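You operate a simulated robot arm through the tools that you are given. There is no shell and no other tool. Be economical: measure what you need, move in short steps, check, and stop when the job is done.

Carry out the task below with a simulated two-armed robot. There is one attempt and no reset: what you move stays moved.

Task
Pick up the cylinder marked "62" from the narrow machine stand with one hand, pass it to the other hand and put it on the grey island bench. Take the felt block and leave it on the black bench. Put the core piece that says "29" from the front right of the wide bench on the top of the compressor and the core piece marked "65" on the trolley top. Fetch the 2000 N spring block from the wall corner of the wide bench and set it on the steel shelf under the cupboard. Put the 25 mm spacer from the top of the spacer shelf on the wide bench. Do these in any order. Set down upright: cylinder.

It is judged by the outcome, as a careful person would: the job done as asked, and still so three seconds after it is handed in. It fails if anything else is knocked over, pushed out of place, dropped, spilled or broken.

Robot
Two 6-joint arms with two-finger parallel grippers on one trunk, on a base that drives. Base frame: it is fixed to the floor where the robot stands at the start and does not move with it; the origin is under the middle of the robot, x ahead of it, y to its left, z up. Lengths are in m, angles in rad, forces in N, time in s.
The left shoulder is at the start at [0.06, 0.187, 1.147], the right one opposite. With the tool pointing down near the work surface each hand reaches from about 0.26 to 0.62 m from the robot's upright axis, wherever it stands, measured 20 degrees to its own side. Places, roughly: 25 mm spacer [-5, 0, 0.75]; black bench [-1.2, 2.3, 0.8]; core piece [-3.25, 4.5, 1]; felt block (5x5x4 cm) [-3.5, 4.2, 0.9]; grey island bench [-1.2, -1.4, 0.9]; spring block [-4.25, 4.5, 1]; steel shelf under the cupboard [-1.8, 4.9, 0.9]; top of the compressor [-2.6, 4.9, 0.6]; trolley top [-2.4, 1.9, 0.8]; wide bench [-3.9, 3.8, 0.9]. Payload 1.57 kg a hand.
The TCP of each hand is the grasp point between the finger pads, 0.03 m short of the fingertips. In the tool frame z runs along the fingers and y along their closing line. Largest opening 0.11 m; finger width 0.024, thickness 0.012; the body of the gripper, 0.048 by 0.112 m, starts 0.078 m behind the TCP.
Orientation is that of the tool frame in the base frame, as a unit quaternion [w, x, y, z]. With the fingers straight down and closing along the base's y, the tool's x points along the base's -x, its y along +y and its z along -z.

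Tools
- The arms move only by the tool servo_tool. It takes "left_steps", "right_steps" or both (then of equal length, played together; a hand with none holds still); each is one flat list of numbers, 7 for each row, row after row: the closure in counts, from 0 (fully open) to 255 (shut), then the shift along the tool's x, y, z in m, then the turn, a rotation vector about the tool's x, y, z in rad. In form: [jaw, dx, dy, dz, wx, wy, wz, jaw, dx, dy, dz, wx, wy, wz, ...]. A call has 1 to 8 rows; each row is the pose to reach, as a shift and turn from the pose commanded when the call began, along the tool's axes at that moment. Each row takes 0.2 s and may step no farther than 0.05 m and 0.15 rad from the row before; otherwise, or with a gripper value out of range, the whole call is refused. Where a pose cannot be reached the arm comes as near as it can. A force on the tool above 40 N (or 10 N above the force at the start of the call, whichever is more), or a blocked arm, ends the call early, and 0.2 s more pass. The fingers move at their own pace (about 0.153 m/s each) and stop on an object; they squeeze with about 25 N. The grip force told is the motor's: it shows also when the fingers shut on nothing. Time passes only in rows, and 0.2 s behind the last, so rows that repeat a pose let the fingers close. The reply holds the time, the measured pose of the TCP, the force on the tool along the base axes, the opening and the grip force, in the units named above and with some noise, with the torque about the TCP (base axes, N m) and any sound that the robot's microphone picked up.
- Cameras (640 x 400 px; columns grow to the right, rows downward): "scene" is now at [0.0132, 0.0202, 1.6908]; the picture's right is [0.24, -0.97, 0.00], its down [-0.74, -0.18, -0.65] and it looks along [0.63, 0.15, -0.76] (base axes); focal length 293 px, centre (320, 200). "left" rides on the left gripper at [0.07, -0.016, -0.141] in its tool frame; the picture's right is [0.23, 0.97, 0.00], its down [-0.86, 0.20, -0.48] and it looks along [-0.47, 0.11, 0.88] (tool axes); focal length 222 px, centre (320, 200). "right" rides on the right gripper at [0.07, 0.016, -0.141] in its tool frame; the picture's right is [-0.23, 0.97, 0.00], its down [-0.86, -0.20, -0.48] and it looks along [-0.47, -0.11, 0.88] (tool axes); focal length 222 px, centre (320, 200). There is no depth. A picture from a camera that has moved, and an enlarged one, comes with that camera's place and axes in the base frame and with its lens.
- get_image(camera): a new picture of that camera. The clock stands still meanwhile.
- lift_body(by): slides the trunk up (or, below 0, down) by that many m; the arms and the scene camera ride with it, the base frame stays. It gives what a move gives, with no picture.
- drive_base(legs): drives the robot by 1 to 6 legs, each [ahead, left, turn to the left] in m, m and rad, along the robot's own axes; the way and the turn of a leg run together, so that a leg with both is an arc; at most 1.5 m and 3.142 rad a leg. The arms and the cameras ride along, it lands a little off, and it stops where it bumps. It gives what a move gives.
- pan_tilt(pan, tilt): turns the head with the scene camera to pan (to the left, within 1.501 rad either way) and tilt (down, from -0.506 to 1.204), counted from straight ahead of the robot. It gives what a move gives.
- enlarge(camera, box): a new picture of the part [left, top, right, bottom] of that camera's present view, enlarged. The clock stands still meanwhile.
- finish_job(): hands the job in; it is judged then, once.

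Work in short steps. Places have to be worked out from the pictures, the camera data and where the tool is seen: move nearer, look again, correct. Check each grasp and each placing, and mend what went wrong. You have 196 turns and 184 pictures in all, those below and enlarged ones among them. Open the grippers and draw the arms clear of the work before you hand the job in, unless the task says otherwise; then end with one line.

The tools are called after ">>>" as a command line: name --argument value ..., lists and objects as JSON in quotes. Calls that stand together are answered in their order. servo_tool: Moves the arms, as the interface text tells. Its arguments: {"type":"object","properties":{"left_steps":{"type":"array","items":{"type":"number"}},"right_steps":{"type":"array","items":{"type":"number"}}},"required":[]} The other tools are called the same way: lift_body (by) slides the trunk up or down; drive_base (legs) drives the base; pan_tilt (pan, tilt) turns the head that bears the scene camera; get_image (camera) takes a picture; enlarge (camera, box) takes an enlarged picture of a part of a camera's view; finish_job () hands the job in.

At the start:

```text
time: 0.0
left_ee_pos: [0.4086, 0.3001, 1.1787]
left_tcp_rot: [0.0, 0.0, 1.0, 0.0]
left_ft_force: [-0.6, -0.5, -0.7]
left_wrist_torque: [0.02, -0.04, -0.03]
left_grip_width: 0.1098
left_finger_force: 0.1
right_ee_pos: [0.4658, -0.0917, 1.1419]
right_tcp_rot: [0.0, 0.001, 1.0, 0.0]
right_ft_force: [-0.8, 0.2, 0.2]
right_wrist_torque: [-0.02, 0.02, -0.01]
right_grip_width: 0.1102
right_finger_force: 0.1
trunk travel left (down, up): [-0.775, 0.215]
robot x, y, heading: [-0.0012, 0.0012, -0.001]
head pan, tilt: [0.239, 0.862]
```

scene: 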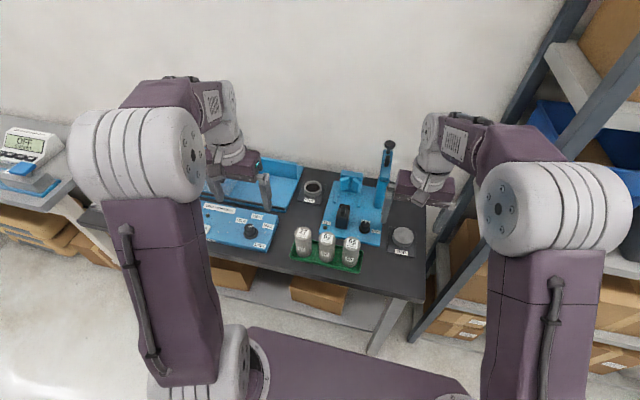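
right: 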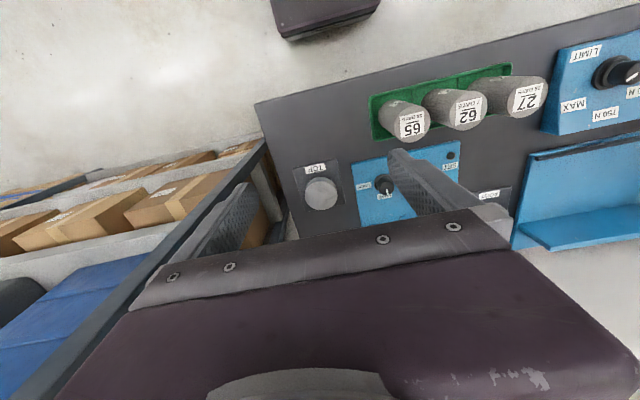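
left: 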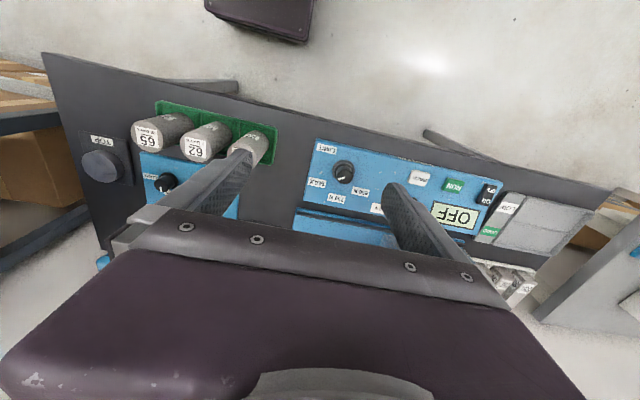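

I'll take a closer look at the cylinders to get their size and spacing.

>>> enlarge --camera "scene" --box '[260, 200, 420, 300]'

>>> enlarge --camera "right" --box '[340, 50, 580, 200]'

```text
4.00 times, centred on (340, 250) of scene
camera zoom: at [0.0132, 0.0202, 1.6908], right [0.24, -0.97, 0.0], down [-0.74, -0.18, -0.65], along [0.63, 0.15, -0.76], focal length 1171 px, centre (240, 0)
```

zoom: 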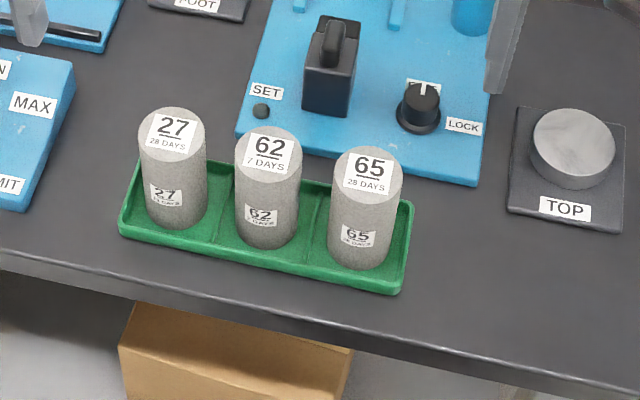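

```text
2.67 times, centred on (460, 125) of right
camera zoom: at [0.3963, -0.0756, 1.2821], right [0.23, 0.97, 0.0], down [0.86, -0.2, 0.48], along [0.47, -0.11, -0.88], focal length 592 px, centre (-53, 400)
```

zoom: 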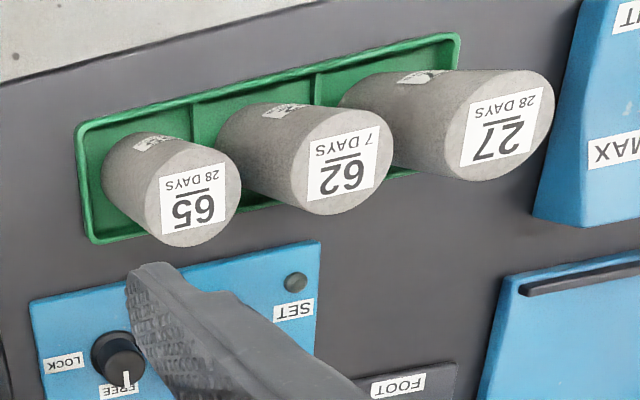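

Cylinder "62" has its top at about [0.485, 0.113, 0.954] and is about 0.05 m across. I'll bring the left hand above it with a yaw so it closes along x, and move the right hand out to the side.

>>> servo_tool --left_steps '[0, -0.01, -0.024, 0, 0, 0, 0.14, 0, -0.02, -0.048, 0, 0, 0, 0.28, 0, -0.03, -0.072, 0, 0, 0, 0.42, 0, -0.04, -0.096, 0, 0, 0, 0.56, 0, -0.05, -0.12, 0, 0, 0, 0.7, 0, -0.06, -0.144, 0, 0, 0, 0.84, 0, -0.068, -0.166, 0, 0, 0, 0.98, 0, -0.076, -0.187, 0, 0, 0, 1.12]' --right_steps '[0, 0, -0.03, 0, 0, 0, 0, 0, 0, -0.06, 0, 0, 0, 0, 0, 0, -0.09, 0, 0, 0, 0, 0, 0, -0.12, 0, 0, 0, 0, 0, 0, -0.15, 0, 0, 0, 0, 0, 0, -0.15, 0, 0, 0, 0, 0, 0, -0.15, 0, 0, 0, 0, 0, 0, -0.15, 0, 0, 0, 0]'

```text
time: 1.8
left_ee_pos: [0.4853, 0.1121, 1.178]
left_tcp_rot: [0.0, 0.532, 0.847, 0.001]
left_ft_force: [0.0, -0.6, 0.5]
left_wrist_torque: [-0.02, -0.04, 0.01]
left_grip_width: 0.11
left_finger_force: 0.1
right_ee_pos: [0.4679, -0.2423, 1.1404]
right_tcp_rot: [0.0, 0.0, 1.0, 0.0]
right_ft_force: [0.7, -0.2, -0.6]
right_wrist_torque: [-0.06, 0.01, 0.03]
right_grip_width: 0.1099
right_finger_force: 0.0
trunk travel left (down, up): [-0.775, 0.215]
robot x, y, heading: [-0.0024, 0.0026, 0.002]
head pan, tilt: [0.239, 0.862]
```

The hand is above it. I'll finish the yaw and come down to about 1.05, then look.

>>> servo_tool --left_steps '[0, 0, 0, 0.03, 0, 0, 0.15, 0, 0, 0, 0.06, 0, 0, 0.3, 0, 0, 0, 0.095, 0, 0, 0.45, 0, 0, 0, 0.128, 0, 0, 0.45]'

>>> get_image --camera "left"

>>> get_image --camera "right"

```text
time: 2.8
left_ee_pos: [0.4851, 0.1135, 1.0481]
left_tcp_rot: [0.0, 0.707, 0.707, 0.001]
left_ft_force: [-0.5, -0.1, -0.7]
left_wrist_torque: [0.01, 0.0, 0.01]
left_grip_width: 0.11
left_finger_force: 0.2
right_ee_pos: [0.4674, -0.242, 1.1397]
right_tcp_rot: [0.0, 0.0, 1.0, 0.0]
right_ft_force: [0.7, -0.5, 0.4]
right_wrist_torque: [-0.03, -0.02, 0.03]
right_grip_width: 0.1104
right_finger_force: 0.1
trunk travel left (down, up): [-0.775, 0.215]
robot x, y, heading: [-0.002, -0.0021, -0.004]
head pan, tilt: [0.239, 0.862]
```

```text
178 pictures are left
camera left: at [0.4684, 0.1836, 1.1905], right [0.97, 0.23, 0.0], down [0.2, -0.86, 0.48], along [0.11, -0.47, -0.88], focal length 222 px, centre (320, 200)
```

left: 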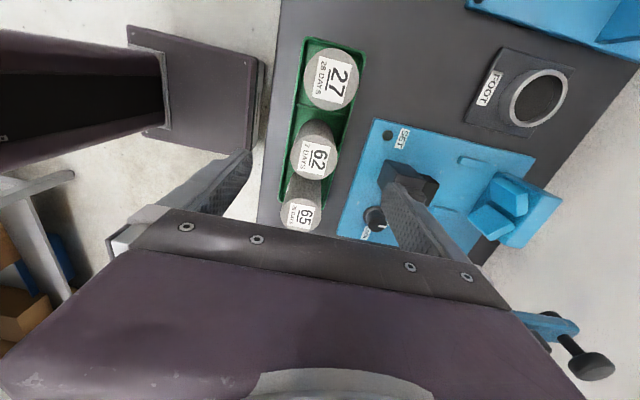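

```text
177 pictures are left
camera right: at [0.3979, -0.2253, 1.2808], right [0.23, 0.97, 0.0], down [0.86, -0.2, 0.48], along [0.47, -0.11, -0.88], focal length 222 px, centre (320, 200)
```

right: 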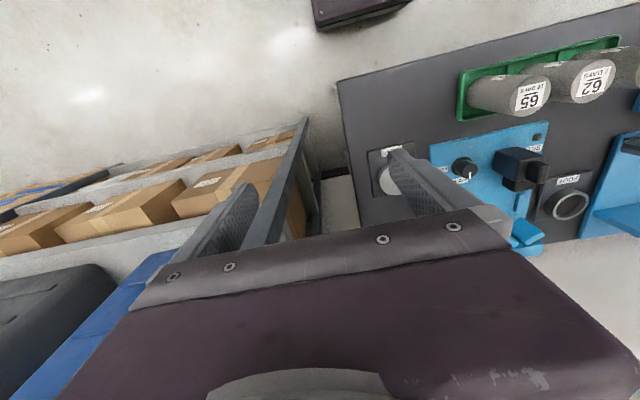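

The cylinder is centred under the hand. I'll narrow the jaws to about 0.075 to keep clear of the machine, lower to z≈0.945 and grip.

>>> servo_tool --left_steps '[80, 0, 0, 0.0, 0, 0, 0, 80, -0.002, 0, 0.035, 0, 0, 0, 80, -0.002, 0, 0.07, 0, 0, 0, 80, -0.002, 0, 0.102, 0, 0, 0, 255, -0.002, 0, 0.102, 0, 0, 0, 255, -0.002, 0, 0.102, 0, 0, 0]'

>>> get_image --camera "left"

```text
time: 4.2
left_ee_pos: [0.4849, 0.1103, 0.9471]
left_tcp_rot: [0.001, 0.706, 0.708, -0.001]
left_ft_force: [1.1, -0.3, -0.6]
left_wrist_torque: [0.04, -0.06, -0.05]
left_grip_width: 0.0495
left_finger_force: 25.3
right_ee_pos: [0.4657, -0.2415, 1.1399]
right_tcp_rot: [0.0, 0.001, 1.0, 0.001]
right_ft_force: [0.3, 0.1, 1.0]
right_wrist_torque: [-0.02, -0.03, 0.0]
right_grip_width: 0.11
right_finger_force: 0.1
trunk travel left (down, up): [-0.775, 0.215]
robot x, y, heading: [-0.0013, -0.0002, -0.002]
head pan, tilt: [0.239, 0.862]
```

```text
176 pictures are left
camera left: at [0.4687, 0.1816, 1.0897], right [0.97, 0.23, 0.0], down [0.2, -0.85, 0.48], along [0.11, -0.47, -0.88], focal length 222 px, centre (320, 200)
```

left: 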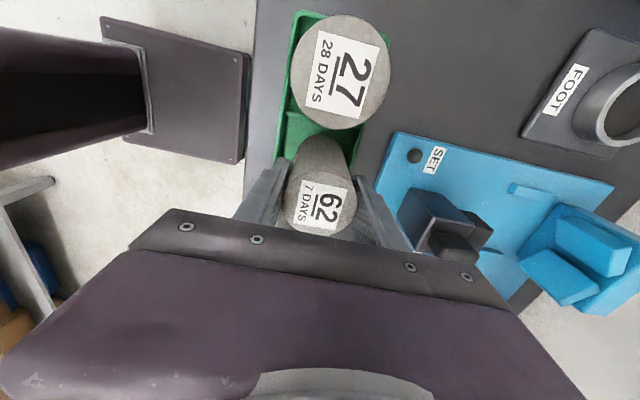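

Gripped at 0.0495 m. Lifting straight up.

>>> servo_tool --left_steps '[255, 0, 0, -0.03, 0, 0, 0, 255, 0, 0, -0.075, 0, 0, 0, 255, 0, 0, -0.12, 0, 0, 0, 255, 0, 0, -0.165, 0, 0, 0, 255, 0, 0, -0.21, 0, 0, 0, 255, 0, 0, -0.25, 0, 0, 0, 255, 0, 0, -0.27, 0, 0, 0]'

>>> get_image --camera "scene"

```text
time: 5.8
left_ee_pos: [0.4852, 0.1103, 1.218]
left_tcp_rot: [-0.001, 0.707, 0.708, 0.0]
left_ft_force: [0.5, -0.5, -4.3]
left_wrist_torque: [0.03, 0.02, 0.06]
left_grip_width: 0.0496
left_finger_force: 24.9
right_ee_pos: [0.467, -0.2412, 1.1408]
right_tcp_rot: [0.0, -0.001, 1.0, 0.0]
right_ft_force: [0.7, 0.1, 0.4]
right_wrist_torque: [0.04, 0.01, 0.04]
right_grip_width: 0.11
right_finger_force: 0.0
trunk travel left (down, up): [-0.775, 0.215]
robot x, y, heading: [-0.0013, 0.0025, 0.002]
head pan, tilt: [0.239, 0.862]
```

```text
175 pictures are left
camera scene: at [0.0138, 0.0202, 1.6908], right [0.24, -0.97, 0.0], down [-0.74, -0.18, -0.65], along [0.63, 0.15, -0.76], focal length 293 px, centre (320, 200)
```

scene: 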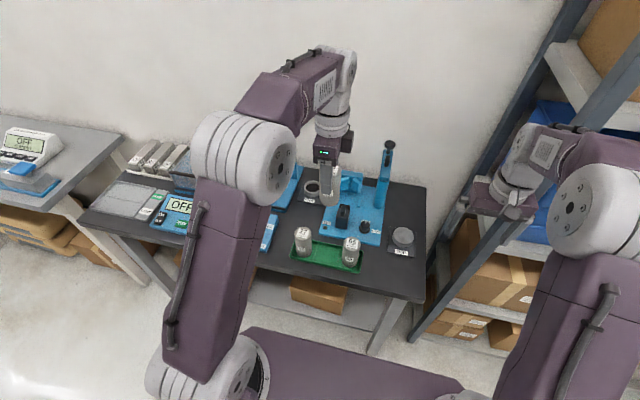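

It's lifted cleanly. I'll back the base off 0.4 m so there's room for the handover away from the stand and shelf.

>>> drive_base --legs '[[-0.4, 0, 0]]'

```text
time: 8.3
left_ee_pos: [0.0868, 0.1104, 1.2182]
left_tcp_rot: [-0.001, 0.707, 0.707, -0.001]
left_ft_force: [0.5, 0.1, -3.3]
left_wrist_torque: [0.0, -0.01, 0.02]
left_grip_width: 0.0496
left_finger_force: 24.8
right_ee_pos: [0.0689, -0.2412, 1.1394]
right_tcp_rot: [-0.001, -0.001, 1.0, 0.0]
right_ft_force: [1.0, 0.6, -0.1]
right_wrist_torque: [0.01, 0.02, -0.01]
right_grip_width: 0.1101
right_finger_force: 0.0
trunk travel left (down, up): [-0.775, 0.215]
robot x, y, heading: [-0.3985, -0.0051, 0.004]
head pan, tilt: [0.239, 0.862]
```

Now I turn the right hand to point left (+y), horizontal, camera side up, in two halves.

>>> servo_tool --right_steps '[0, 0, 0, 0, -0.0863, 0.0863, 0.0863, 0, 0, 0, 0, -0.1726, 0.1726, 0.1726, 0, 0, 0, 0, -0.2589, 0.2589, 0.2589, 0, 0, 0, 0, -0.3452, 0.3452, 0.3452, 0, 0, 0, 0, -0.4315, 0.4315, 0.4315, 0, 0, 0, 0, -0.5178, 0.5178, 0.5178, 0, 0, 0, 0, -0.6046, 0.6046, 0.6046]'

>>> servo_tool --right_steps '[0, 0, 0, 0, -0.0863, 0.0863, 0.0863, 0, 0, 0, 0, -0.1726, 0.1726, 0.1726, 0, 0, 0, 0, -0.2589, 0.2589, 0.2589, 0, 0, 0, 0, -0.3452, 0.3452, 0.3452, 0, 0, 0, 0, -0.4315, 0.4315, 0.4315, 0, 0, 0, 0, -0.5178, 0.5178, 0.5178, 0, 0, 0, 0, -0.6046, 0.6046, 0.6046]'

>>> get_image --camera "scene"

```text
time: 9.9
left_ee_pos: [0.0861, 0.1097, 1.2187]
left_tcp_rot: [-0.001, 0.706, 0.708, 0.0]
left_ft_force: [-0.3, -0.3, -3.2]
left_wrist_torque: [0.03, 0.02, 0.02]
left_grip_width: 0.0496
left_finger_force: 25.0
right_ee_pos: [0.0661, -0.241, 1.1398]
right_tcp_rot: [-0.29, 0.289, 0.865, 0.29]
right_ft_force: [-0.2, -1.5, 0.2]
right_wrist_torque: [-0.02, -0.02, -0.01]
right_grip_width: 0.11
right_finger_force: 0.1
trunk travel left (down, up): [-0.775, 0.215]
robot x, y, heading: [-0.3975, -0.0021, -0.0]
head pan, tilt: [0.239, 0.862]
```

```text
time: 11.5
left_ee_pos: [0.0854, 0.1086, 1.2184]
left_tcp_rot: [0.0, 0.707, 0.708, 0.0]
left_ft_force: [0.2, -0.7, -3.9]
left_wrist_torque: [0.03, 0.01, 0.03]
left_grip_width: 0.0496
left_finger_force: 24.4
right_ee_pos: [0.0625, -0.2321, 1.1398]
right_tcp_rot: [-0.499, 0.503, 0.498, 0.5]
right_ft_force: [0.5, 0.9, 0.8]
right_wrist_torque: [0.01, -0.01, 0.02]
right_grip_width: 0.1101
right_finger_force: 0.1
right hand out of reach, approached as far as the arm can: row 1, 2, 3, 4, 5, 6, 7
trunk travel left (down, up): [-0.775, 0.215]
robot x, y, heading: [-0.3994, -0.0014, -0.003]
head pan, tilt: [0.239, 0.862]
```

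```text
174 pictures are left
camera scene: at [-0.3855, 0.0193, 1.6908], right [0.24, -0.97, 0.0], down [-0.74, -0.18, -0.65], along [0.63, 0.15, -0.76], focal length 293 px, centre (320, 200)
```

scene: 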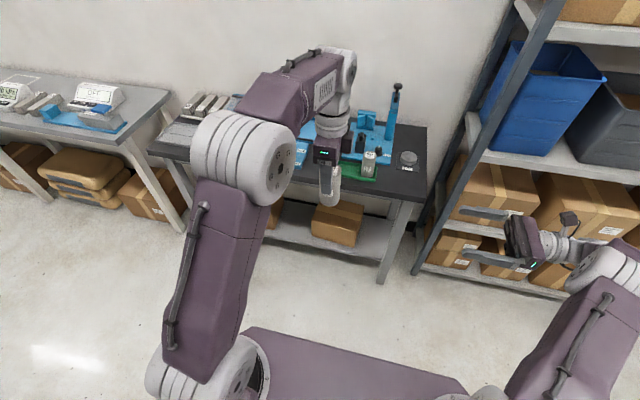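

The right hand is horizontal, pointing left. I'll bring the left hand to y≈0.01 and the right one to a pre-grasp in line with the lower part of the cylinder.

>>> servo_tool --left_steps '[255, -0.025, 0, 0, 0, 0, 0, 255, -0.05, 0, 0, 0, 0, 0, 255, -0.075, 0, 0, 0, 0, 0, 255, -0.1, 0, 0, 0, 0, 0]' --right_steps '[0, 0.005, 0.006, 0.03, 0, 0, 0, 0, 0.01, 0.012, 0.06, 0, 0, 0, 0, 0.015, 0.018, 0.09, 0, 0, 0, 0, 0.018, 0.023, 0.12, 0, 0, 0]'

>>> get_image --camera "right"

>>> get_image --camera "scene"

```text
time: 12.5
left_ee_pos: [0.0859, 0.0103, 1.2179]
left_tcp_rot: [0.0, 0.706, 0.708, 0.0]
left_ft_force: [0.5, 0.4, -4.9]
left_wrist_torque: [0.02, 0.01, -0.01]
left_grip_width: 0.0494
left_finger_force: 25.7
right_ee_pos: [0.0882, -0.1109, 1.1551]
right_tcp_rot: [0.501, -0.5, -0.5, -0.499]
right_ft_force: [-0.4, 0.6, 0.9]
right_wrist_torque: [0.04, -0.01, -0.01]
right_grip_width: 0.11
right_finger_force: 0.0
trunk travel left (down, up): [-0.775, 0.215]
robot x, y, heading: [-0.4005, 0.0003, -0.004]
head pan, tilt: [0.239, 0.862]
```

```text
173 pictures are left
camera right: at [0.1039, -0.2524, 1.2257], right [0.97, 0.0, -0.23], down [-0.2, -0.48, -0.86], along [-0.11, 0.88, -0.47], focal length 222 px, centre (320, 200)
```

right: 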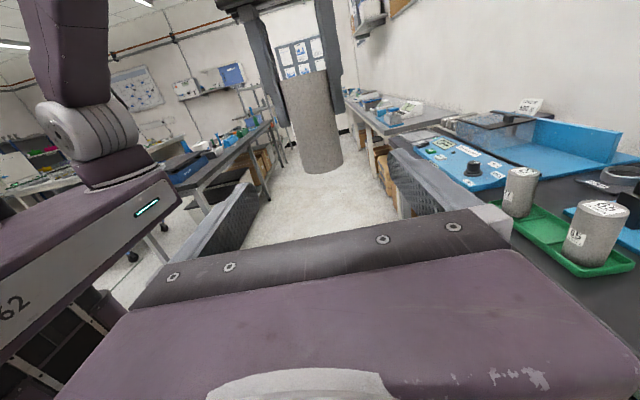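

```text
172 pictures are left
camera scene: at [-0.3848, 0.0201, 1.6908], right [0.24, -0.97, 0.0], down [-0.74, -0.18, -0.65], along [0.63, 0.15, -0.76], focal length 293 px, centre (320, 200)
```

scene: 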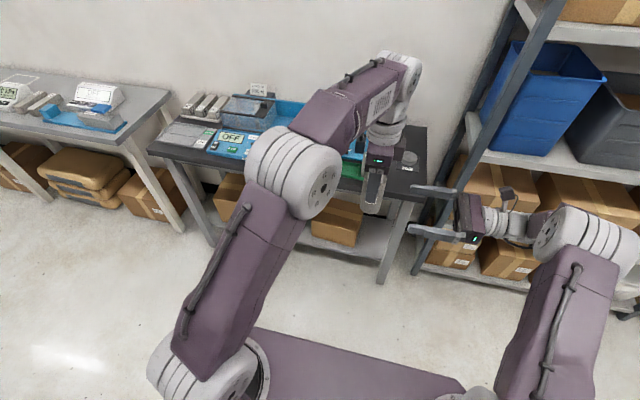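

The cylinder spans roughly z 1.133–1.225. I'll take it with the right TCP at z≈1.165, which leaves clearance both below the left fingertips and for setting down. Moving in and closing, with the left still holding.

>>> servo_tool --right_steps '[0, 0.01, -0.002, 0.03, 0, 0, 0, 0, 0.01, -0.002, 0.06, 0, 0, 0, 0, 0.01, -0.002, 0.09, 0, 0, 0, 0, 0.01, -0.002, 0.12, 0, 0, 0, 0, 0.01, -0.002, 0.12, 0, 0, 0]'

>>> get_image --camera "right"

```text
time: 13.7
left_ee_pos: [0.0877, 0.0095, 1.2194]
left_tcp_rot: [0.001, 0.707, 0.707, 0.001]
left_ft_force: [0.2, 1.0, -4.6]
left_wrist_torque: [0.03, 0.0, -0.04]
left_grip_width: 0.0498
left_finger_force: 25.0
right_ee_pos: [0.0851, 0.0084, 1.1671]
right_tcp_rot: [-0.5, 0.5, 0.5, 0.5]
right_ft_force: [0.1, -0.4, -0.1]
right_wrist_torque: [-0.01, -0.01, 0.0]
right_grip_width: 0.11
right_finger_force: 0.1
trunk travel left (down, up): [-0.775, 0.215]
robot x, y, heading: [-0.4006, -0.0014, -0.003]
head pan, tilt: [0.239, 0.862]
```

```text
171 pictures are left
camera right: at [0.1012, -0.1328, 1.2359], right [0.97, 0.0, -0.23], down [-0.2, -0.48, -0.86], along [-0.11, 0.88, -0.47], focal length 222 px, centre (320, 200)
```

right: 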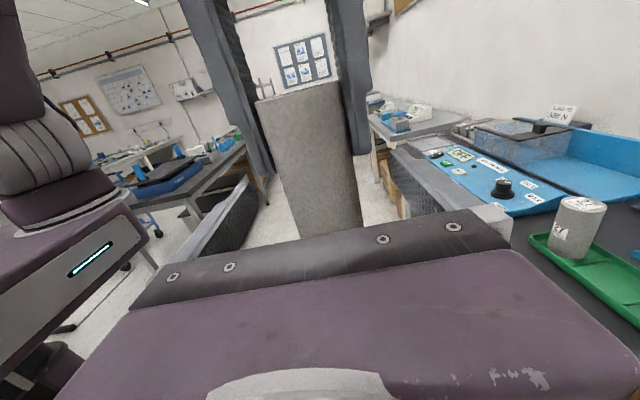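

Well centred. Closing the right hand, then opening the left.

>>> servo_tool --right_steps '[255, 0, 0, 0, 0, 0, 0, 255, 0, 0, 0, 0, 0, 0, 255, 0, 0, 0, 0, 0, 0]'

```text
time: 14.5
left_ee_pos: [0.086, 0.0087, 1.2176]
left_tcp_rot: [0.0, 0.706, 0.708, -0.002]
left_ft_force: [-13.6, -3.0, -0.2]
left_wrist_torque: [-0.06, 0.33, -0.02]
left_grip_width: 0.0496
left_finger_force: 24.9
right_ee_pos: [0.0853, 0.009, 1.1665]
right_tcp_rot: [-0.5, 0.501, 0.5, 0.499]
right_ft_force: [15.0, 2.8, 0.2]
right_wrist_torque: [-0.09, 0.45, 0.01]
right_grip_width: 0.0496
right_finger_force: 25.1
trunk travel left (down, up): [-0.775, 0.215]
robot x, y, heading: [-0.4, -0.0017, 0.002]
head pan, tilt: [0.239, 0.862]
```

Both hold, with a small mutual side force. I'll ease the right hand 1 mm toward +x, then open the left and raise it.

>>> servo_tool --right_steps '[255, 0, 0.0012, 0, 0, 0, 0, 255, 0, 0.0012, 0, 0, 0, 0]'

>>> servo_tool --left_steps '[150, 0, 0, 0, 0, 0, 0, 60, 0, 0, 0, 0, 0, 0, 60, 0, 0, -0.03, 0, 0, 0, 60, 0, 0, -0.07, 0, 0, 0, 60, 0, 0, -0.11, 0, 0, 0]'

>>> get_image --camera "right"

```text
time: 15.1
left_ee_pos: [0.0859, 0.0094, 1.2194]
left_tcp_rot: [0.0, 0.706, 0.708, -0.001]
left_ft_force: [-14.8, -5.1, -0.1]
left_wrist_torque: [-0.03, 0.47, -0.02]
left_grip_width: 0.0496
left_finger_force: 24.8
right_ee_pos: [0.0866, 0.0102, 1.1673]
right_tcp_rot: [0.5, -0.5, -0.5, -0.5]
right_ft_force: [14.3, 5.2, -0.2]
right_wrist_torque: [-0.24, 0.3, 0.0]
right_grip_width: 0.0494
right_finger_force: 25.3
trunk travel left (down, up): [-0.775, 0.215]
robot x, y, heading: [-0.4013, -0.0011, -0.006]
head pan, tilt: [0.239, 0.862]
```

```text
time: 16.3
left_ee_pos: [0.0681, 0.0179, 1.3162]
left_tcp_rot: [0.0, 0.707, 0.707, 0.0]
left_ft_force: [-0.8, -0.7, 0.0]
left_wrist_torque: [-0.05, -0.03, -0.03]
left_grip_width: 0.0842
left_finger_force: 0.0
left hand out of reach, approached as far as the arm can: row 5
right_ee_pos: [0.0844, 0.0082, 1.166]
right_tcp_rot: [-0.5, 0.499, 0.501, 0.499]
right_ft_force: [-0.4, 0.7, 0.3]
right_wrist_torque: [-0.01, -0.03, 0.01]
right_grip_width: 0.0493
right_finger_force: 25.1
trunk travel left (down, up): [-0.775, 0.215]
robot x, y, heading: [-0.3986, -0.0015, -0.004]
head pan, tilt: [0.239, 0.862]
```

```text
170 pictures are left
camera right: at [0.1012, -0.1324, 1.2364], right [0.97, 0.0, -0.23], down [-0.2, -0.48, -0.85], along [-0.11, 0.88, -0.47], focal length 222 px, centre (320, 200)
```

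right: 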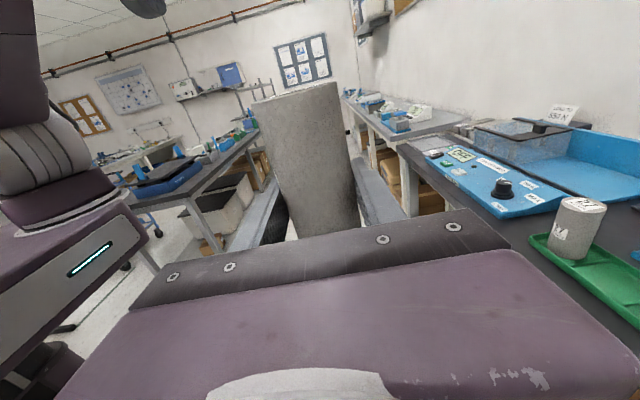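

The handover worked: the right hand holds it alone. I'll draw the left arm out to its side, undoing the yaw, and look around with the head toward the grey island (behind right).

>>> servo_tool --left_steps '[0, 0.035, 0, 0.0, 0, 0, -0.14, 0, 0.07, 0, 0, 0, 0, -0.28, 0, 0.105, 0, 0, 0, 0, -0.42, 0, 0.14, 0, 0.02, 0, 0, -0.56, 0, 0.175, 0, 0.04, 0, 0, -0.7, 0, 0.21, 0, 0.06, 0, 0, -0.84, 0, 0.245, 0, 0.08, 0, 0, -0.98, 0, 0.27, 0, 0.1, 0, 0, -1.12]'

>>> pan_tilt --pan -1.5 --tilt 0.4

>>> get_image --camera "scene"

>>> pan_tilt --pan 1.5 --tilt 0.4

>>> get_image --camera "scene"

```text
time: 18.1
left_ee_pos: [0.0693, 0.2882, 1.215]
left_tcp_rot: [0.0, 0.222, 0.975, 0.0]
left_ft_force: [-0.3, 0.1, -0.1]
left_wrist_torque: [0.0, 0.0, 0.02]
left_grip_width: 0.1101
left_finger_force: 0.1
right_ee_pos: [0.0856, 0.0087, 1.1677]
right_tcp_rot: [-0.5, 0.501, 0.5, 0.5]
right_ft_force: [-0.6, 0.2, 0.1]
right_wrist_torque: [0.01, 0.0, -0.01]
right_grip_width: 0.0494
right_finger_force: 25.4
trunk travel left (down, up): [-0.775, 0.215]
robot x, y, heading: [-0.4004, 0.001, -0.001]
head pan, tilt: [0.239, 0.862]
```

```text
time: 19.9
left_ee_pos: [0.0703, 0.2868, 1.2152]
left_tcp_rot: [0.0, 0.224, 0.975, 0.0]
left_ft_force: [0.1, 1.0, 0.0]
left_wrist_torque: [-0.01, -0.01, 0.03]
left_grip_width: 0.11
left_finger_force: 0.1
right_ee_pos: [0.0861, 0.009, 1.1669]
right_tcp_rot: [-0.5, 0.499, 0.501, 0.5]
right_ft_force: [-0.1, -0.2, -0.5]
right_wrist_torque: [-0.01, 0.03, 0.0]
right_grip_width: 0.0494
right_finger_force: 25.2
trunk travel left (down, up): [-0.775, 0.215]
robot x, y, heading: [-0.4001, -0.0012, 0.002]
head pan, tilt: [-1.499, 0.4]
```

```text
169 pictures are left
camera scene: at [-0.4538, -0.0907, 1.731], right [-1.0, -0.07, 0.0], down [-0.03, 0.39, -0.92], along [0.07, -0.92, -0.39], focal length 293 px, centre (320, 200)
```

scene: 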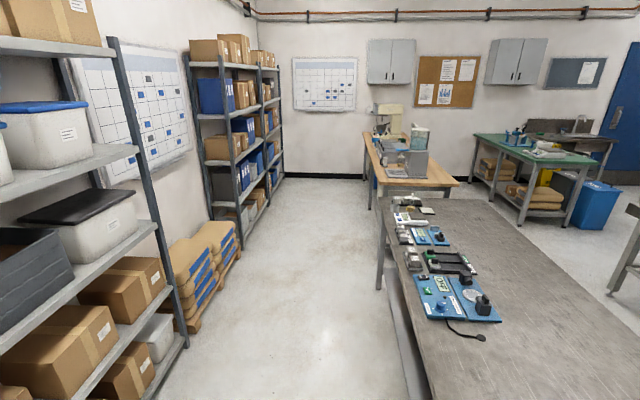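

```text
time: 22.4
left_ee_pos: [0.0686, 0.2882, 1.2146]
left_tcp_rot: [0.0, 0.223, 0.975, 0.001]
left_ft_force: [0.2, 0.4, 0.4]
left_wrist_torque: [0.02, 0.02, 0.0]
left_grip_width: 0.11
left_finger_force: 0.0
right_ee_pos: [0.0875, 0.0074, 1.1673]
right_tcp_rot: [0.5, -0.5, -0.5, -0.5]
right_ft_force: [-1.1, -0.8, 0.2]
right_wrist_torque: [0.0, 0.0, 0.02]
right_grip_width: 0.0495
right_finger_force: 25.1
trunk travel left (down, up): [-0.775, 0.215]
robot x, y, heading: [-0.3994, 0.003, -0.006]
head pan, tilt: [1.499, 0.4]
```

```text
168 pictures are left
camera scene: at [-0.454, 0.0941, 1.731], right [1.0, -0.07, 0.0], down [-0.03, -0.39, -0.92], along [0.07, 0.92, -0.39], focal length 293 px, centre (320, 200)
```

scene: 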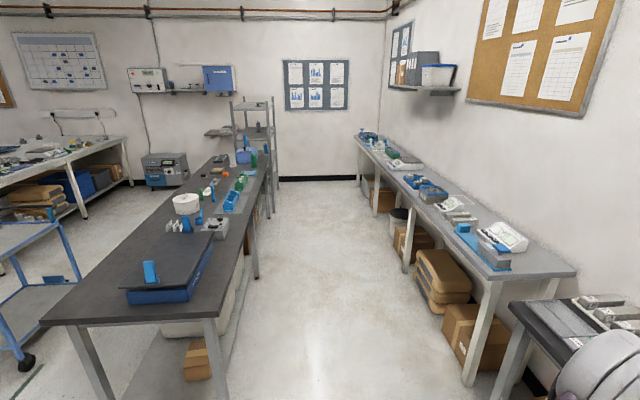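

The grey island's aisle-side edge is at about x≈-0.75. I'll turn the right hand to point forward (cylinder still upright) so that on placing, the wrist stays outside the bench edge.

>>> servo_tool --right_steps '[255, 0, 0, -0.02, -0.14, 0, 0, 255, 0, 0, -0.04, -0.28, 0, 0, 255, 0, 0, -0.06, -0.42, 0, 0, 255, 0, 0, -0.08, -0.56, 0, 0, 255, 0, 0, -0.1, -0.7, 0, 0, 255, 0, 0, -0.12, -0.84, 0, 0, 255, 0, 0, -0.14, -0.98, 0, 0, 255, 0, 0, -0.16, -1.12, 0, 0]'

>>> servo_tool --right_steps '[255, 0, 0, 0, -0.15, 0, 0, 255, 0, 0, 0, -0.3, 0, 0, 255, 0, 0, 0, -0.45, 0, 0, 255, 0, 0, 0, -0.45, 0, 0]'

>>> pan_tilt --pan 0 --tilt 0.7

>>> get_image --camera "scene"

```text
time: 24.2
left_ee_pos: [0.0686, 0.2876, 1.2148]
left_tcp_rot: [-0.001, 0.222, 0.975, 0.0]
left_ft_force: [0.2, 0.1, 0.4]
left_wrist_torque: [0.0, -0.02, -0.01]
left_grip_width: 0.1098
left_finger_force: 0.1
right_ee_pos: [0.0852, -0.152, 1.1667]
right_tcp_rot: [-0.158, 0.689, 0.159, 0.689]
right_ft_force: [0.7, -0.1, -0.6]
right_wrist_torque: [0.02, -0.01, 0.01]
right_grip_width: 0.0493
right_finger_force: 24.6
trunk travel left (down, up): [-0.775, 0.215]
robot x, y, heading: [-0.3974, -0.0007, -0.002]
head pan, tilt: [1.499, 0.4]
```

```text
time: 25.2
left_ee_pos: [0.069, 0.2869, 1.2155]
left_tcp_rot: [0.0, 0.222, 0.975, 0.0]
left_ft_force: [-0.1, -0.9, 0.8]
left_wrist_torque: [-0.05, -0.02, 0.01]
left_grip_width: 0.1099
left_finger_force: 0.1
right_ee_pos: [0.0955, -0.2339, 1.1486]
right_tcp_rot: [-0.003, 0.707, 0.003, 0.707]
right_ft_force: [0.2, 0.6, 0.5]
right_wrist_torque: [-0.01, -0.01, 0.0]
right_grip_width: 0.0491
right_finger_force: 25.1
right hand out of reach, approached as far as the arm can: row 1, 2, 3, 4
trunk travel left (down, up): [-0.775, 0.215]
robot x, y, heading: [-0.399, 0.002, -0.005]
head pan, tilt: [1.499, 0.4]
```

```text
time: 26.9
left_ee_pos: [0.0689, 0.2869, 1.2152]
left_tcp_rot: [0.0, 0.222, 0.975, -0.001]
left_ft_force: [-0.5, -0.1, -0.1]
left_wrist_torque: [-0.02, -0.01, -0.01]
left_grip_width: 0.11
left_finger_force: 0.0
right_ee_pos: [0.0953, -0.2352, 1.148]
right_tcp_rot: [-0.003, 0.707, 0.004, 0.707]
right_ft_force: [0.8, 0.0, 0.1]
right_wrist_torque: [0.0, 0.02, -0.02]
right_grip_width: 0.0491
right_finger_force: 24.9
trunk travel left (down, up): [-0.775, 0.215]
robot x, y, heading: [-0.399, 0.0001, 0.001]
head pan, tilt: [0.0, 0.7]
```

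```text
167 pictures are left
camera scene: at [-0.3757, 0.0012, 1.7041], right [0.0, -1.0, 0.0], down [-0.64, 0.0, -0.76], along [0.76, 0.0, -0.64], focal length 293 px, centre (320, 200)
```

scene: 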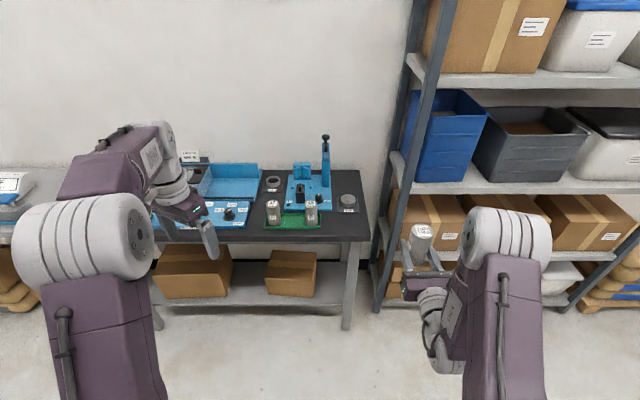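

The hand now points forward with the cylinder upright. I'll turn the robot left to face the island's direction (−x) and look.

>>> drive_base --legs '[[0.1, 0, 1.57], [0, 0, 1.57]]'

>>> pan_tilt --pan 0.8 --tilt 0.7

>>> get_image --camera "scene"

```text
time: 34.9
left_ee_pos: [-0.8041, -0.224, 1.2149]
left_tcp_rot: [0.0, 0.975, -0.222, 0.0]
left_ft_force: [-0.8, 0.4, -0.3]
left_wrist_torque: [0.01, 0.02, 0.0]
left_grip_width: 0.1098
left_finger_force: 0.0
right_ee_pos: [-0.8299, 0.298, 1.1477]
right_tcp_rot: [-0.707, -0.004, 0.707, -0.003]
right_ft_force: [-0.1, -0.5, 0.3]
right_wrist_torque: [-0.07, 0.0, 0.02]
right_grip_width: 0.0493
right_finger_force: 25.2
trunk travel left (down, up): [-0.775, 0.215]
robot x, y, heading: [-0.3362, 0.0613, -3.136]
head pan, tilt: [0.0, 0.7]
```

```text
time: 36.0
left_ee_pos: [-0.8028, -0.224, 1.215]
left_tcp_rot: [0.0, 0.975, -0.223, -0.001]
left_ft_force: [0.2, 0.3, 1.1]
left_wrist_torque: [0.02, 0.0, 0.02]
left_grip_width: 0.1101
left_finger_force: 0.0
right_ee_pos: [-0.8302, 0.298, 1.1479]
right_tcp_rot: [0.707, 0.004, -0.707, 0.004]
right_ft_force: [-0.1, -0.6, -0.8]
right_wrist_torque: [-0.09, -0.06, 0.05]
right_grip_width: 0.0492
right_finger_force: 25.0
trunk travel left (down, up): [-0.775, 0.215]
robot x, y, heading: [-0.3358, 0.0637, -3.138]
head pan, tilt: [0.799, 0.7]
```

```text
166 pictures are left
camera scene: at [-0.3377, 0.0045, 1.7041], right [-0.72, 0.7, 0.0], down [0.45, 0.46, -0.76], along [-0.53, -0.55, -0.64], focal length 293 px, centre (320, 200)
```

scene: 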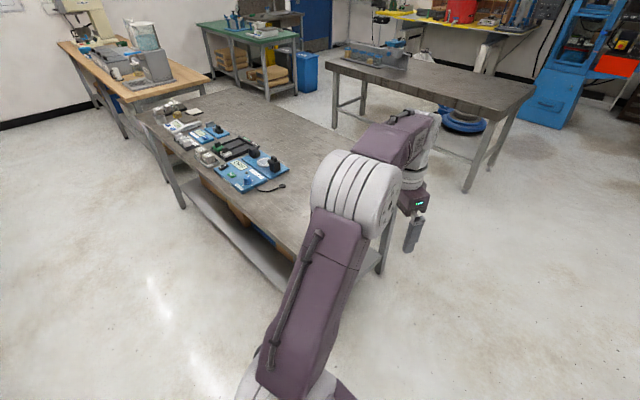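

The island's near end is at about y≈-0.58 and its near-end area is free. I'll position the robot beyond that end, facing −y, then check the edge.

>>> drive_base --legs '[[0.42, 0, 0], [0, 0, 1.565]]'

>>> pan_tilt --pan -0.2 --tilt 0.85

>>> get_image --camera "scene"

>>> get_image --camera "right"

```text
time: 42.4
left_ee_pos: [-0.4707, -0.4085, 1.2159]
left_tcp_rot: [0.001, 0.849, 0.528, 0.0]
left_ft_force: [0.1, -0.2, -0.1]
left_wrist_torque: [0.01, -0.02, -0.01]
left_grip_width: 0.1099
left_finger_force: 0.1
right_ee_pos: [-0.9924, -0.4307, 1.1478]
right_tcp_rot: [0.5, 0.5, -0.5, 0.5]
right_ft_force: [0.6, 0.0, -0.7]
right_wrist_torque: [-0.01, 0.04, 0.0]
right_grip_width: 0.0495
right_finger_force: 25.0
trunk travel left (down, up): [-0.775, 0.215]
robot x, y, heading: [-0.7558, 0.063, -1.58]
head pan, tilt: [0.799, 0.7]
```

```text
time: 43.7
left_ee_pos: [-0.4696, -0.4089, 1.2149]
left_tcp_rot: [0.0, 0.849, 0.528, 0.0]
left_ft_force: [0.0, 0.0, 0.1]
left_wrist_torque: [0.02, 0.03, -0.03]
left_grip_width: 0.1098
left_finger_force: 0.1
right_ee_pos: [-0.9919, -0.4297, 1.1481]
right_tcp_rot: [-0.499, -0.5, 0.5, -0.5]
right_ft_force: [0.6, 0.5, -0.9]
right_wrist_torque: [0.02, 0.02, -0.07]
right_grip_width: 0.0495
right_finger_force: 24.8
trunk travel left (down, up): [-0.775, 0.215]
robot x, y, heading: [-0.7537, 0.0614, -1.583]
head pan, tilt: [-0.201, 0.85]
```

```text
165 pictures are left
camera scene: at [-0.7709, 0.0465, 1.6918], right [-0.98, 0.21, 0.0], down [0.16, 0.74, -0.66], along [-0.14, -0.65, -0.75], focal length 293 px, centre (320, 200)
```

scene: 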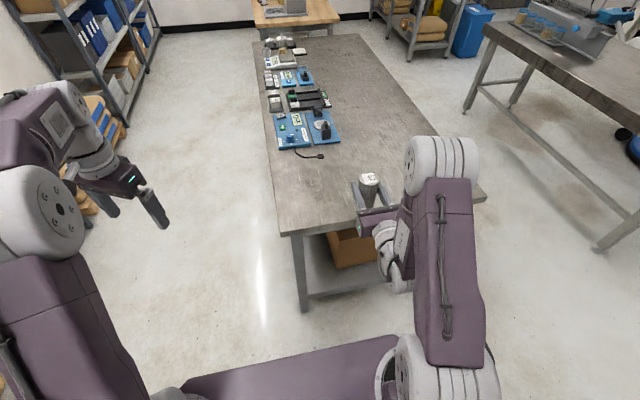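

```text
164 pictures are left
camera right: at [-1.0091, -0.2886, 1.2167], right [-0.97, 0.0, -0.23], down [0.2, 0.48, -0.85], along [0.11, -0.88, -0.47], focal length 222 px, centre (320, 200)
```

right: 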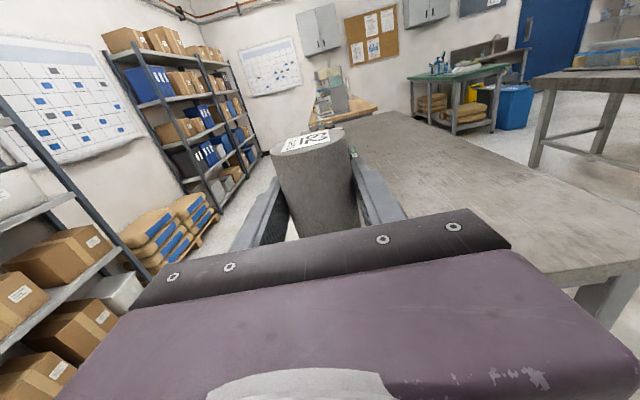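

The end edge is at y≈-0.52. I'll drive forward 0.19 so the cylinder is about 0.1 m inside, and look to gauge the bench height.

>>> drive_base --legs '[[0.19, 0, 0]]'

>>> lift_body --by -0.17

>>> get_image --camera "scene"

>>> get_image --camera "left"

```text
time: 45.2
left_ee_pos: [-0.473, -0.5947, 1.2167]
left_tcp_rot: [0.002, 0.849, 0.528, 0.0]
left_ft_force: [0.0, 0.2, 0.3]
left_wrist_torque: [0.0, -0.02, -0.04]
left_grip_width: 0.1102
left_finger_force: 0.0
right_ee_pos: [-0.9942, -0.6159, 1.1493]
right_tcp_rot: [0.5, 0.5, -0.5, 0.5]
right_ft_force: [-0.3, -0.6, -0.7]
right_wrist_torque: [0.03, -0.01, 0.01]
right_grip_width: 0.0493
right_finger_force: 25.2
trunk travel left (down, up): [-0.775, 0.215]
robot x, y, heading: [-0.76, -0.1272, -1.58]
head pan, tilt: [-0.201, 0.85]
```

```text
time: 47.1
left_ee_pos: [-0.4719, -0.5973, 1.0453]
left_tcp_rot: [0.0, 0.849, 0.528, 0.0]
left_ft_force: [0.5, 0.3, 1.3]
left_wrist_torque: [-0.02, 0.02, -0.02]
left_grip_width: 0.1099
left_finger_force: 0.0
right_ee_pos: [-0.9946, -0.6174, 0.9776]
right_tcp_rot: [0.499, 0.5, -0.5, 0.5]
right_ft_force: [0.0, -0.5, 0.6]
right_wrist_torque: [0.04, 0.03, -0.02]
right_grip_width: 0.0495
right_finger_force: 24.7
trunk travel left (down, up): [-0.605, 0.385]
robot x, y, heading: [-0.7541, -0.1231, -1.576]
head pan, tilt: [-0.201, 0.85]
```

```text
163 pictures are left
camera scene: at [-0.7726, -0.1419, 1.5219], right [-0.98, 0.21, 0.0], down [0.16, 0.74, -0.66], along [-0.14, -0.65, -0.75], focal length 293 px, centre (320, 200)
```

scene: 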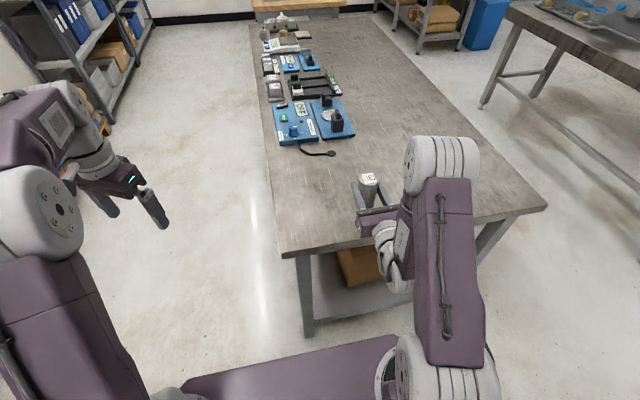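

```text
162 pictures are left
camera left: at [-0.456, -0.5275, 1.187], right [0.97, -0.23, 0.0], down [-0.2, -0.86, 0.48], along [-0.11, -0.47, -0.88], focal length 222 px, centre (320, 200)
```

left: 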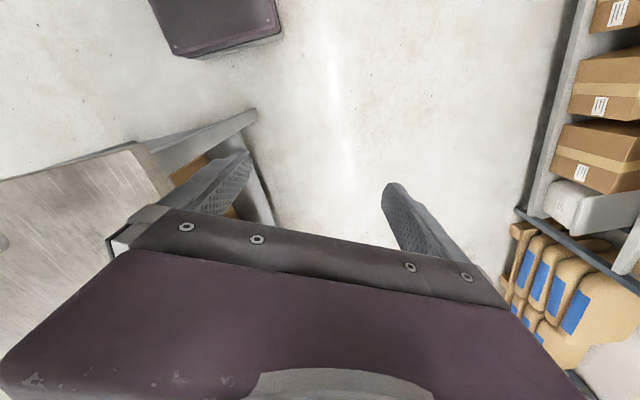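

Bottom of the cylinder is at about z 0.944, bench top about 0.9. I'll descend gently and watch the force.

>>> servo_tool --right_steps '[255, -0.007, 0, 0, 0, 0, 0, 255, -0.014, 0, 0, 0, 0, 0, 255, -0.021, 0, 0, 0, 0, 0, 255, -0.028, 0, 0, 0, 0, 0]'

>>> get_image --camera "right"

```text
time: 48.1
left_ee_pos: [-0.4714, -0.5979, 1.0457]
left_tcp_rot: [0.0, 0.85, 0.528, 0.0]
left_ft_force: [0.0, 0.6, -0.1]
left_wrist_torque: [0.03, 0.01, -0.03]
left_grip_width: 0.1101
left_finger_force: 0.1
right_ee_pos: [-0.9944, -0.6182, 0.9493]
right_tcp_rot: [-0.499, -0.5, 0.5, -0.5]
right_ft_force: [-0.8, 0.5, -1.3]
right_wrist_torque: [0.06, -0.04, 0.03]
right_grip_width: 0.0495
right_finger_force: 25.0
trunk travel left (down, up): [-0.605, 0.385]
robot x, y, heading: [-0.7567, -0.1284, -1.579]
head pan, tilt: [-0.201, 0.85]
```

```text
161 pictures are left
camera right: at [-1.0108, -0.4771, 1.0185], right [-0.97, 0.0, -0.23], down [0.2, 0.48, -0.85], along [0.11, -0.88, -0.47], focal length 222 px, centre (320, 200)
```

right: 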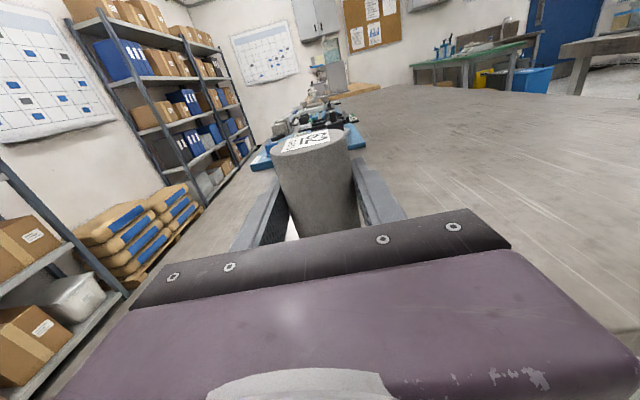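

Continuing down in smaller steps.

>>> servo_tool --right_steps '[255, -0.005, 0, 0, 0, 0, 0, 255, -0.01, 0, 0, 0, 0, 0, 255, -0.014, 0, 0, 0, 0, 0]'

```text
time: 48.9
left_ee_pos: [-0.4728, -0.5971, 1.0446]
left_tcp_rot: [0.0, 0.849, 0.528, 0.0]
left_ft_force: [-0.3, -0.1, -0.1]
left_wrist_torque: [-0.04, 0.01, 0.0]
left_grip_width: 0.1099
left_finger_force: 0.1
right_ee_pos: [-0.9943, -0.6183, 0.9359]
right_tcp_rot: [-0.499, -0.5, 0.501, -0.5]
right_ft_force: [0.0, -0.1, 0.6]
right_wrist_torque: [0.04, 0.0, 0.01]
right_grip_width: 0.0495
right_finger_force: 25.3
trunk travel left (down, up): [-0.605, 0.385]
robot x, y, heading: [-0.7547, -0.129, -1.581]
head pan, tilt: [-0.201, 0.85]
```

No contact yet; continuing.

>>> servo_tool --right_steps '[255, -0.003, 0, 0, 0, 0, 0, 255, -0.006, 0, 0, 0, 0, 0]'

>>> enlarge --camera "scene" --box '[320, 150, 440, 250]'

```text
time: 49.5
left_ee_pos: [-0.4726, -0.5983, 1.0455]
left_tcp_rot: [0.0, 0.849, 0.528, 0.0]
left_ft_force: [0.1, 0.1, 0.6]
left_wrist_torque: [0.0, 0.02, 0.0]
left_grip_width: 0.1099
left_finger_force: 0.1
right_ee_pos: [-0.9947, -0.6184, 0.9298]
right_tcp_rot: [-0.5, -0.5, 0.5, -0.5]
right_ft_force: [0.2, 0.7, -0.2]
right_wrist_torque: [-0.01, 0.0, -0.04]
right_grip_width: 0.0498
right_finger_force: 24.7
trunk travel left (down, up): [-0.605, 0.385]
robot x, y, heading: [-0.756, -0.1247, -1.583]
head pan, tilt: [-0.201, 0.85]
```

```text
4.00 times, centred on (380, 200) of scene
camera zoom: at [-0.7727, -0.142, 1.5218], right [-0.98, 0.21, 0.0], down [0.16, 0.74, -0.66], along [-0.14, -0.65, -0.75], focal length 1171 px, centre (80, 200)
```

zoom: 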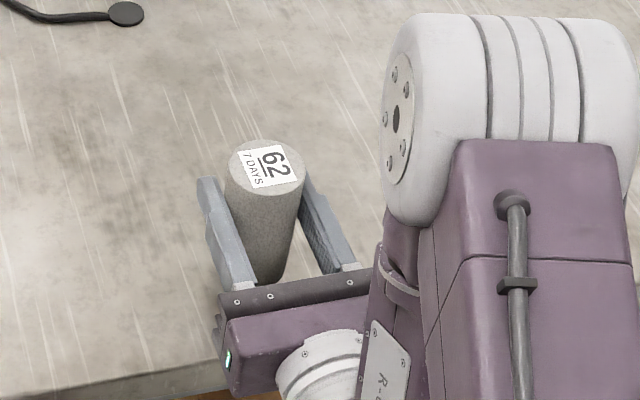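

Still free. Continuing down 3 mm at a time with force watch.

>>> servo_tool --right_steps '[255, -0.003, 0, 0, 0, 0, 0, 255, -0.006, 0, 0, 0, 0, 0, 255, -0.009, 0, 0, 0, 0, 0]'

```text
time: 50.3
left_ee_pos: [-0.472, -0.5965, 1.0453]
left_tcp_rot: [0.0, 0.849, 0.528, 0.0]
left_ft_force: [-0.6, -0.1, 0.2]
left_wrist_torque: [-0.01, 0.03, 0.01]
left_grip_width: 0.11
left_finger_force: 0.0
right_ee_pos: [-0.9947, -0.6186, 0.923]
right_tcp_rot: [0.501, 0.5, -0.499, 0.501]
right_ft_force: [0.1, -0.4, 3.1]
right_wrist_torque: [0.12, 0.01, -0.05]
right_grip_width: 0.0497
right_finger_force: 25.0
trunk travel left (down, up): [-0.605, 0.385]
robot x, y, heading: [-0.7543, -0.1263, -1.58]
head pan, tilt: [-0.201, 0.85]
```

Force is starting to show at z 0.923. 2 mm more to confirm.

>>> servo_tool --right_steps '[255, -0.002, 0, 0, 0, 0, 0, 255, -0.002, 0, 0, 0, 0, 0]'

```text
time: 50.9
left_ee_pos: [-0.4708, -0.5967, 1.0456]
left_tcp_rot: [0.001, 0.849, 0.528, 0.0]
left_ft_force: [-0.5, -0.1, 0.8]
left_wrist_torque: [0.05, 0.0, 0.02]
left_grip_width: 0.1099
left_finger_force: 0.2
right_ee_pos: [-0.9932, -0.6194, 0.9219]
right_tcp_rot: [0.502, 0.498, -0.497, 0.502]
right_ft_force: [-3.1, -8.7, 22.5]
right_wrist_torque: [0.05, 0.0, -0.09]
right_grip_width: 0.0496
right_finger_force: 24.9
trunk travel left (down, up): [-0.605, 0.385]
robot x, y, heading: [-0.7528, -0.1285, -1.579]
head pan, tilt: [-0.201, 0.85]
```

Firm contact at the cylinder (no lever torque). Easing up 2 mm, opening, and backing out straight.

>>> servo_tool --right_steps '[255, 0.002, 0, 0, 0, 0, 0, 150, 0.002, 0, 0, 0, 0, 0, 0, 0.002, 0, 0, 0, 0, 0, 0, 0.002, 0, 0, 0, 0, 0, 0, 0.002, 0, -0.03, 0, 0, 0, 0, 0.002, 0, -0.07, 0, 0, 0, 0, 0.01, 0, -0.11, 0, 0, 0]'

>>> get_image --camera "right"

```text
time: 52.5
left_ee_pos: [-0.475, -0.5953, 1.0478]
left_tcp_rot: [0.002, 0.849, 0.528, 0.002]
left_ft_force: [-1.6, 0.8, 1.0]
left_wrist_torque: [-0.05, -0.04, 0.03]
left_grip_width: 0.11
left_finger_force: 0.1
right_ee_pos: [-1.0486, -0.5065, 0.8982]
right_tcp_rot: [0.497, 0.501, -0.499, 0.503]
right_ft_force: [0.2, 0.4, 0.3]
right_wrist_torque: [-0.01, -0.04, 0.04]
right_grip_width: 0.1099
right_finger_force: 0.1
right hand out of reach, approached as far as the arm can: row 5, 6, 7
trunk travel left (down, up): [-0.605, 0.385]
robot x, y, heading: [-0.7538, -0.1264, -1.583]
head pan, tilt: [-0.201, 0.85]
```

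```text
159 pictures are left
camera right: at [-1.0653, -0.3645, 0.9675], right [-0.97, -0.01, -0.23], down [0.2, 0.48, -0.85], along [0.12, -0.88, -0.47], focal length 222 px, centre (320, 200)
```

right: 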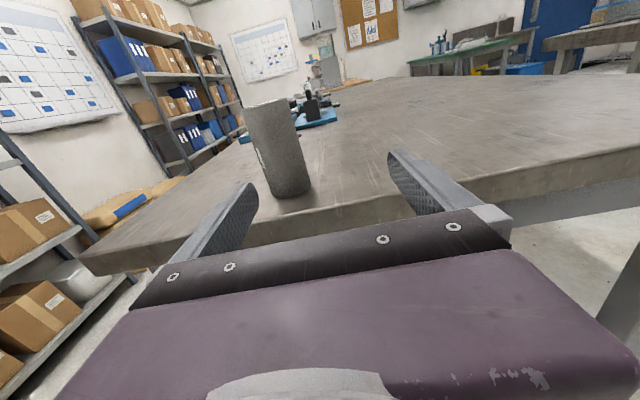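

The cylinder stands upright on the bench. The arm drifted at its reach limit, so I'll retreat with the base rather than the arm.

>>> drive_base --legs '[[-0.25, 0, 0]]'

>>> lift_body --by 0.17

>>> get_image --camera "scene"

```text
time: 54.4
left_ee_pos: [-0.4694, -0.346, 1.0463]
left_tcp_rot: [0.001, 0.849, 0.528, 0.001]
left_ft_force: [-0.2, -0.3, -0.4]
left_wrist_torque: [-0.03, -0.01, -0.02]
left_grip_width: 0.11
left_finger_force: 0.0
right_ee_pos: [-1.0429, -0.2562, 0.8986]
right_tcp_rot: [0.497, 0.503, -0.499, 0.501]
right_ft_force: [0.3, 0.3, 0.5]
right_wrist_torque: [0.02, -0.02, -0.04]
right_grip_width: 0.1102
right_finger_force: 0.1
trunk travel left (down, up): [-0.605, 0.385]
robot x, y, heading: [-0.7509, 0.1265, -1.579]
head pan, tilt: [-0.201, 0.85]
```

```text
time: 56.3
left_ee_pos: [-0.4704, -0.3475, 1.215]
left_tcp_rot: [-0.001, 0.849, 0.528, 0.0]
left_ft_force: [-1.0, 0.5, 0.7]
left_wrist_torque: [-0.01, 0.02, -0.01]
left_grip_width: 0.1104
left_finger_force: 0.0
right_ee_pos: [-1.0416, -0.2561, 1.0689]
right_tcp_rot: [0.497, 0.503, -0.499, 0.501]
right_ft_force: [0.8, -0.9, 0.2]
right_wrist_torque: [-0.02, 0.01, -0.01]
right_grip_width: 0.1099
right_finger_force: 0.0
trunk travel left (down, up): [-0.775, 0.215]
robot x, y, heading: [-0.7524, 0.1224, -1.587]
head pan, tilt: [-0.201, 0.85]
```

```text
158 pictures are left
camera scene: at [-0.7701, 0.1097, 1.6918], right [-0.98, 0.21, 0.0], down [0.16, 0.73, -0.66], along [-0.14, -0.65, -0.75], focal length 293 px, centre (320, 200)
```

scene: 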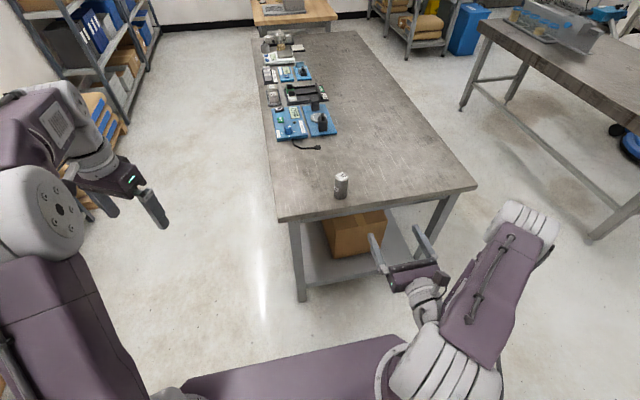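

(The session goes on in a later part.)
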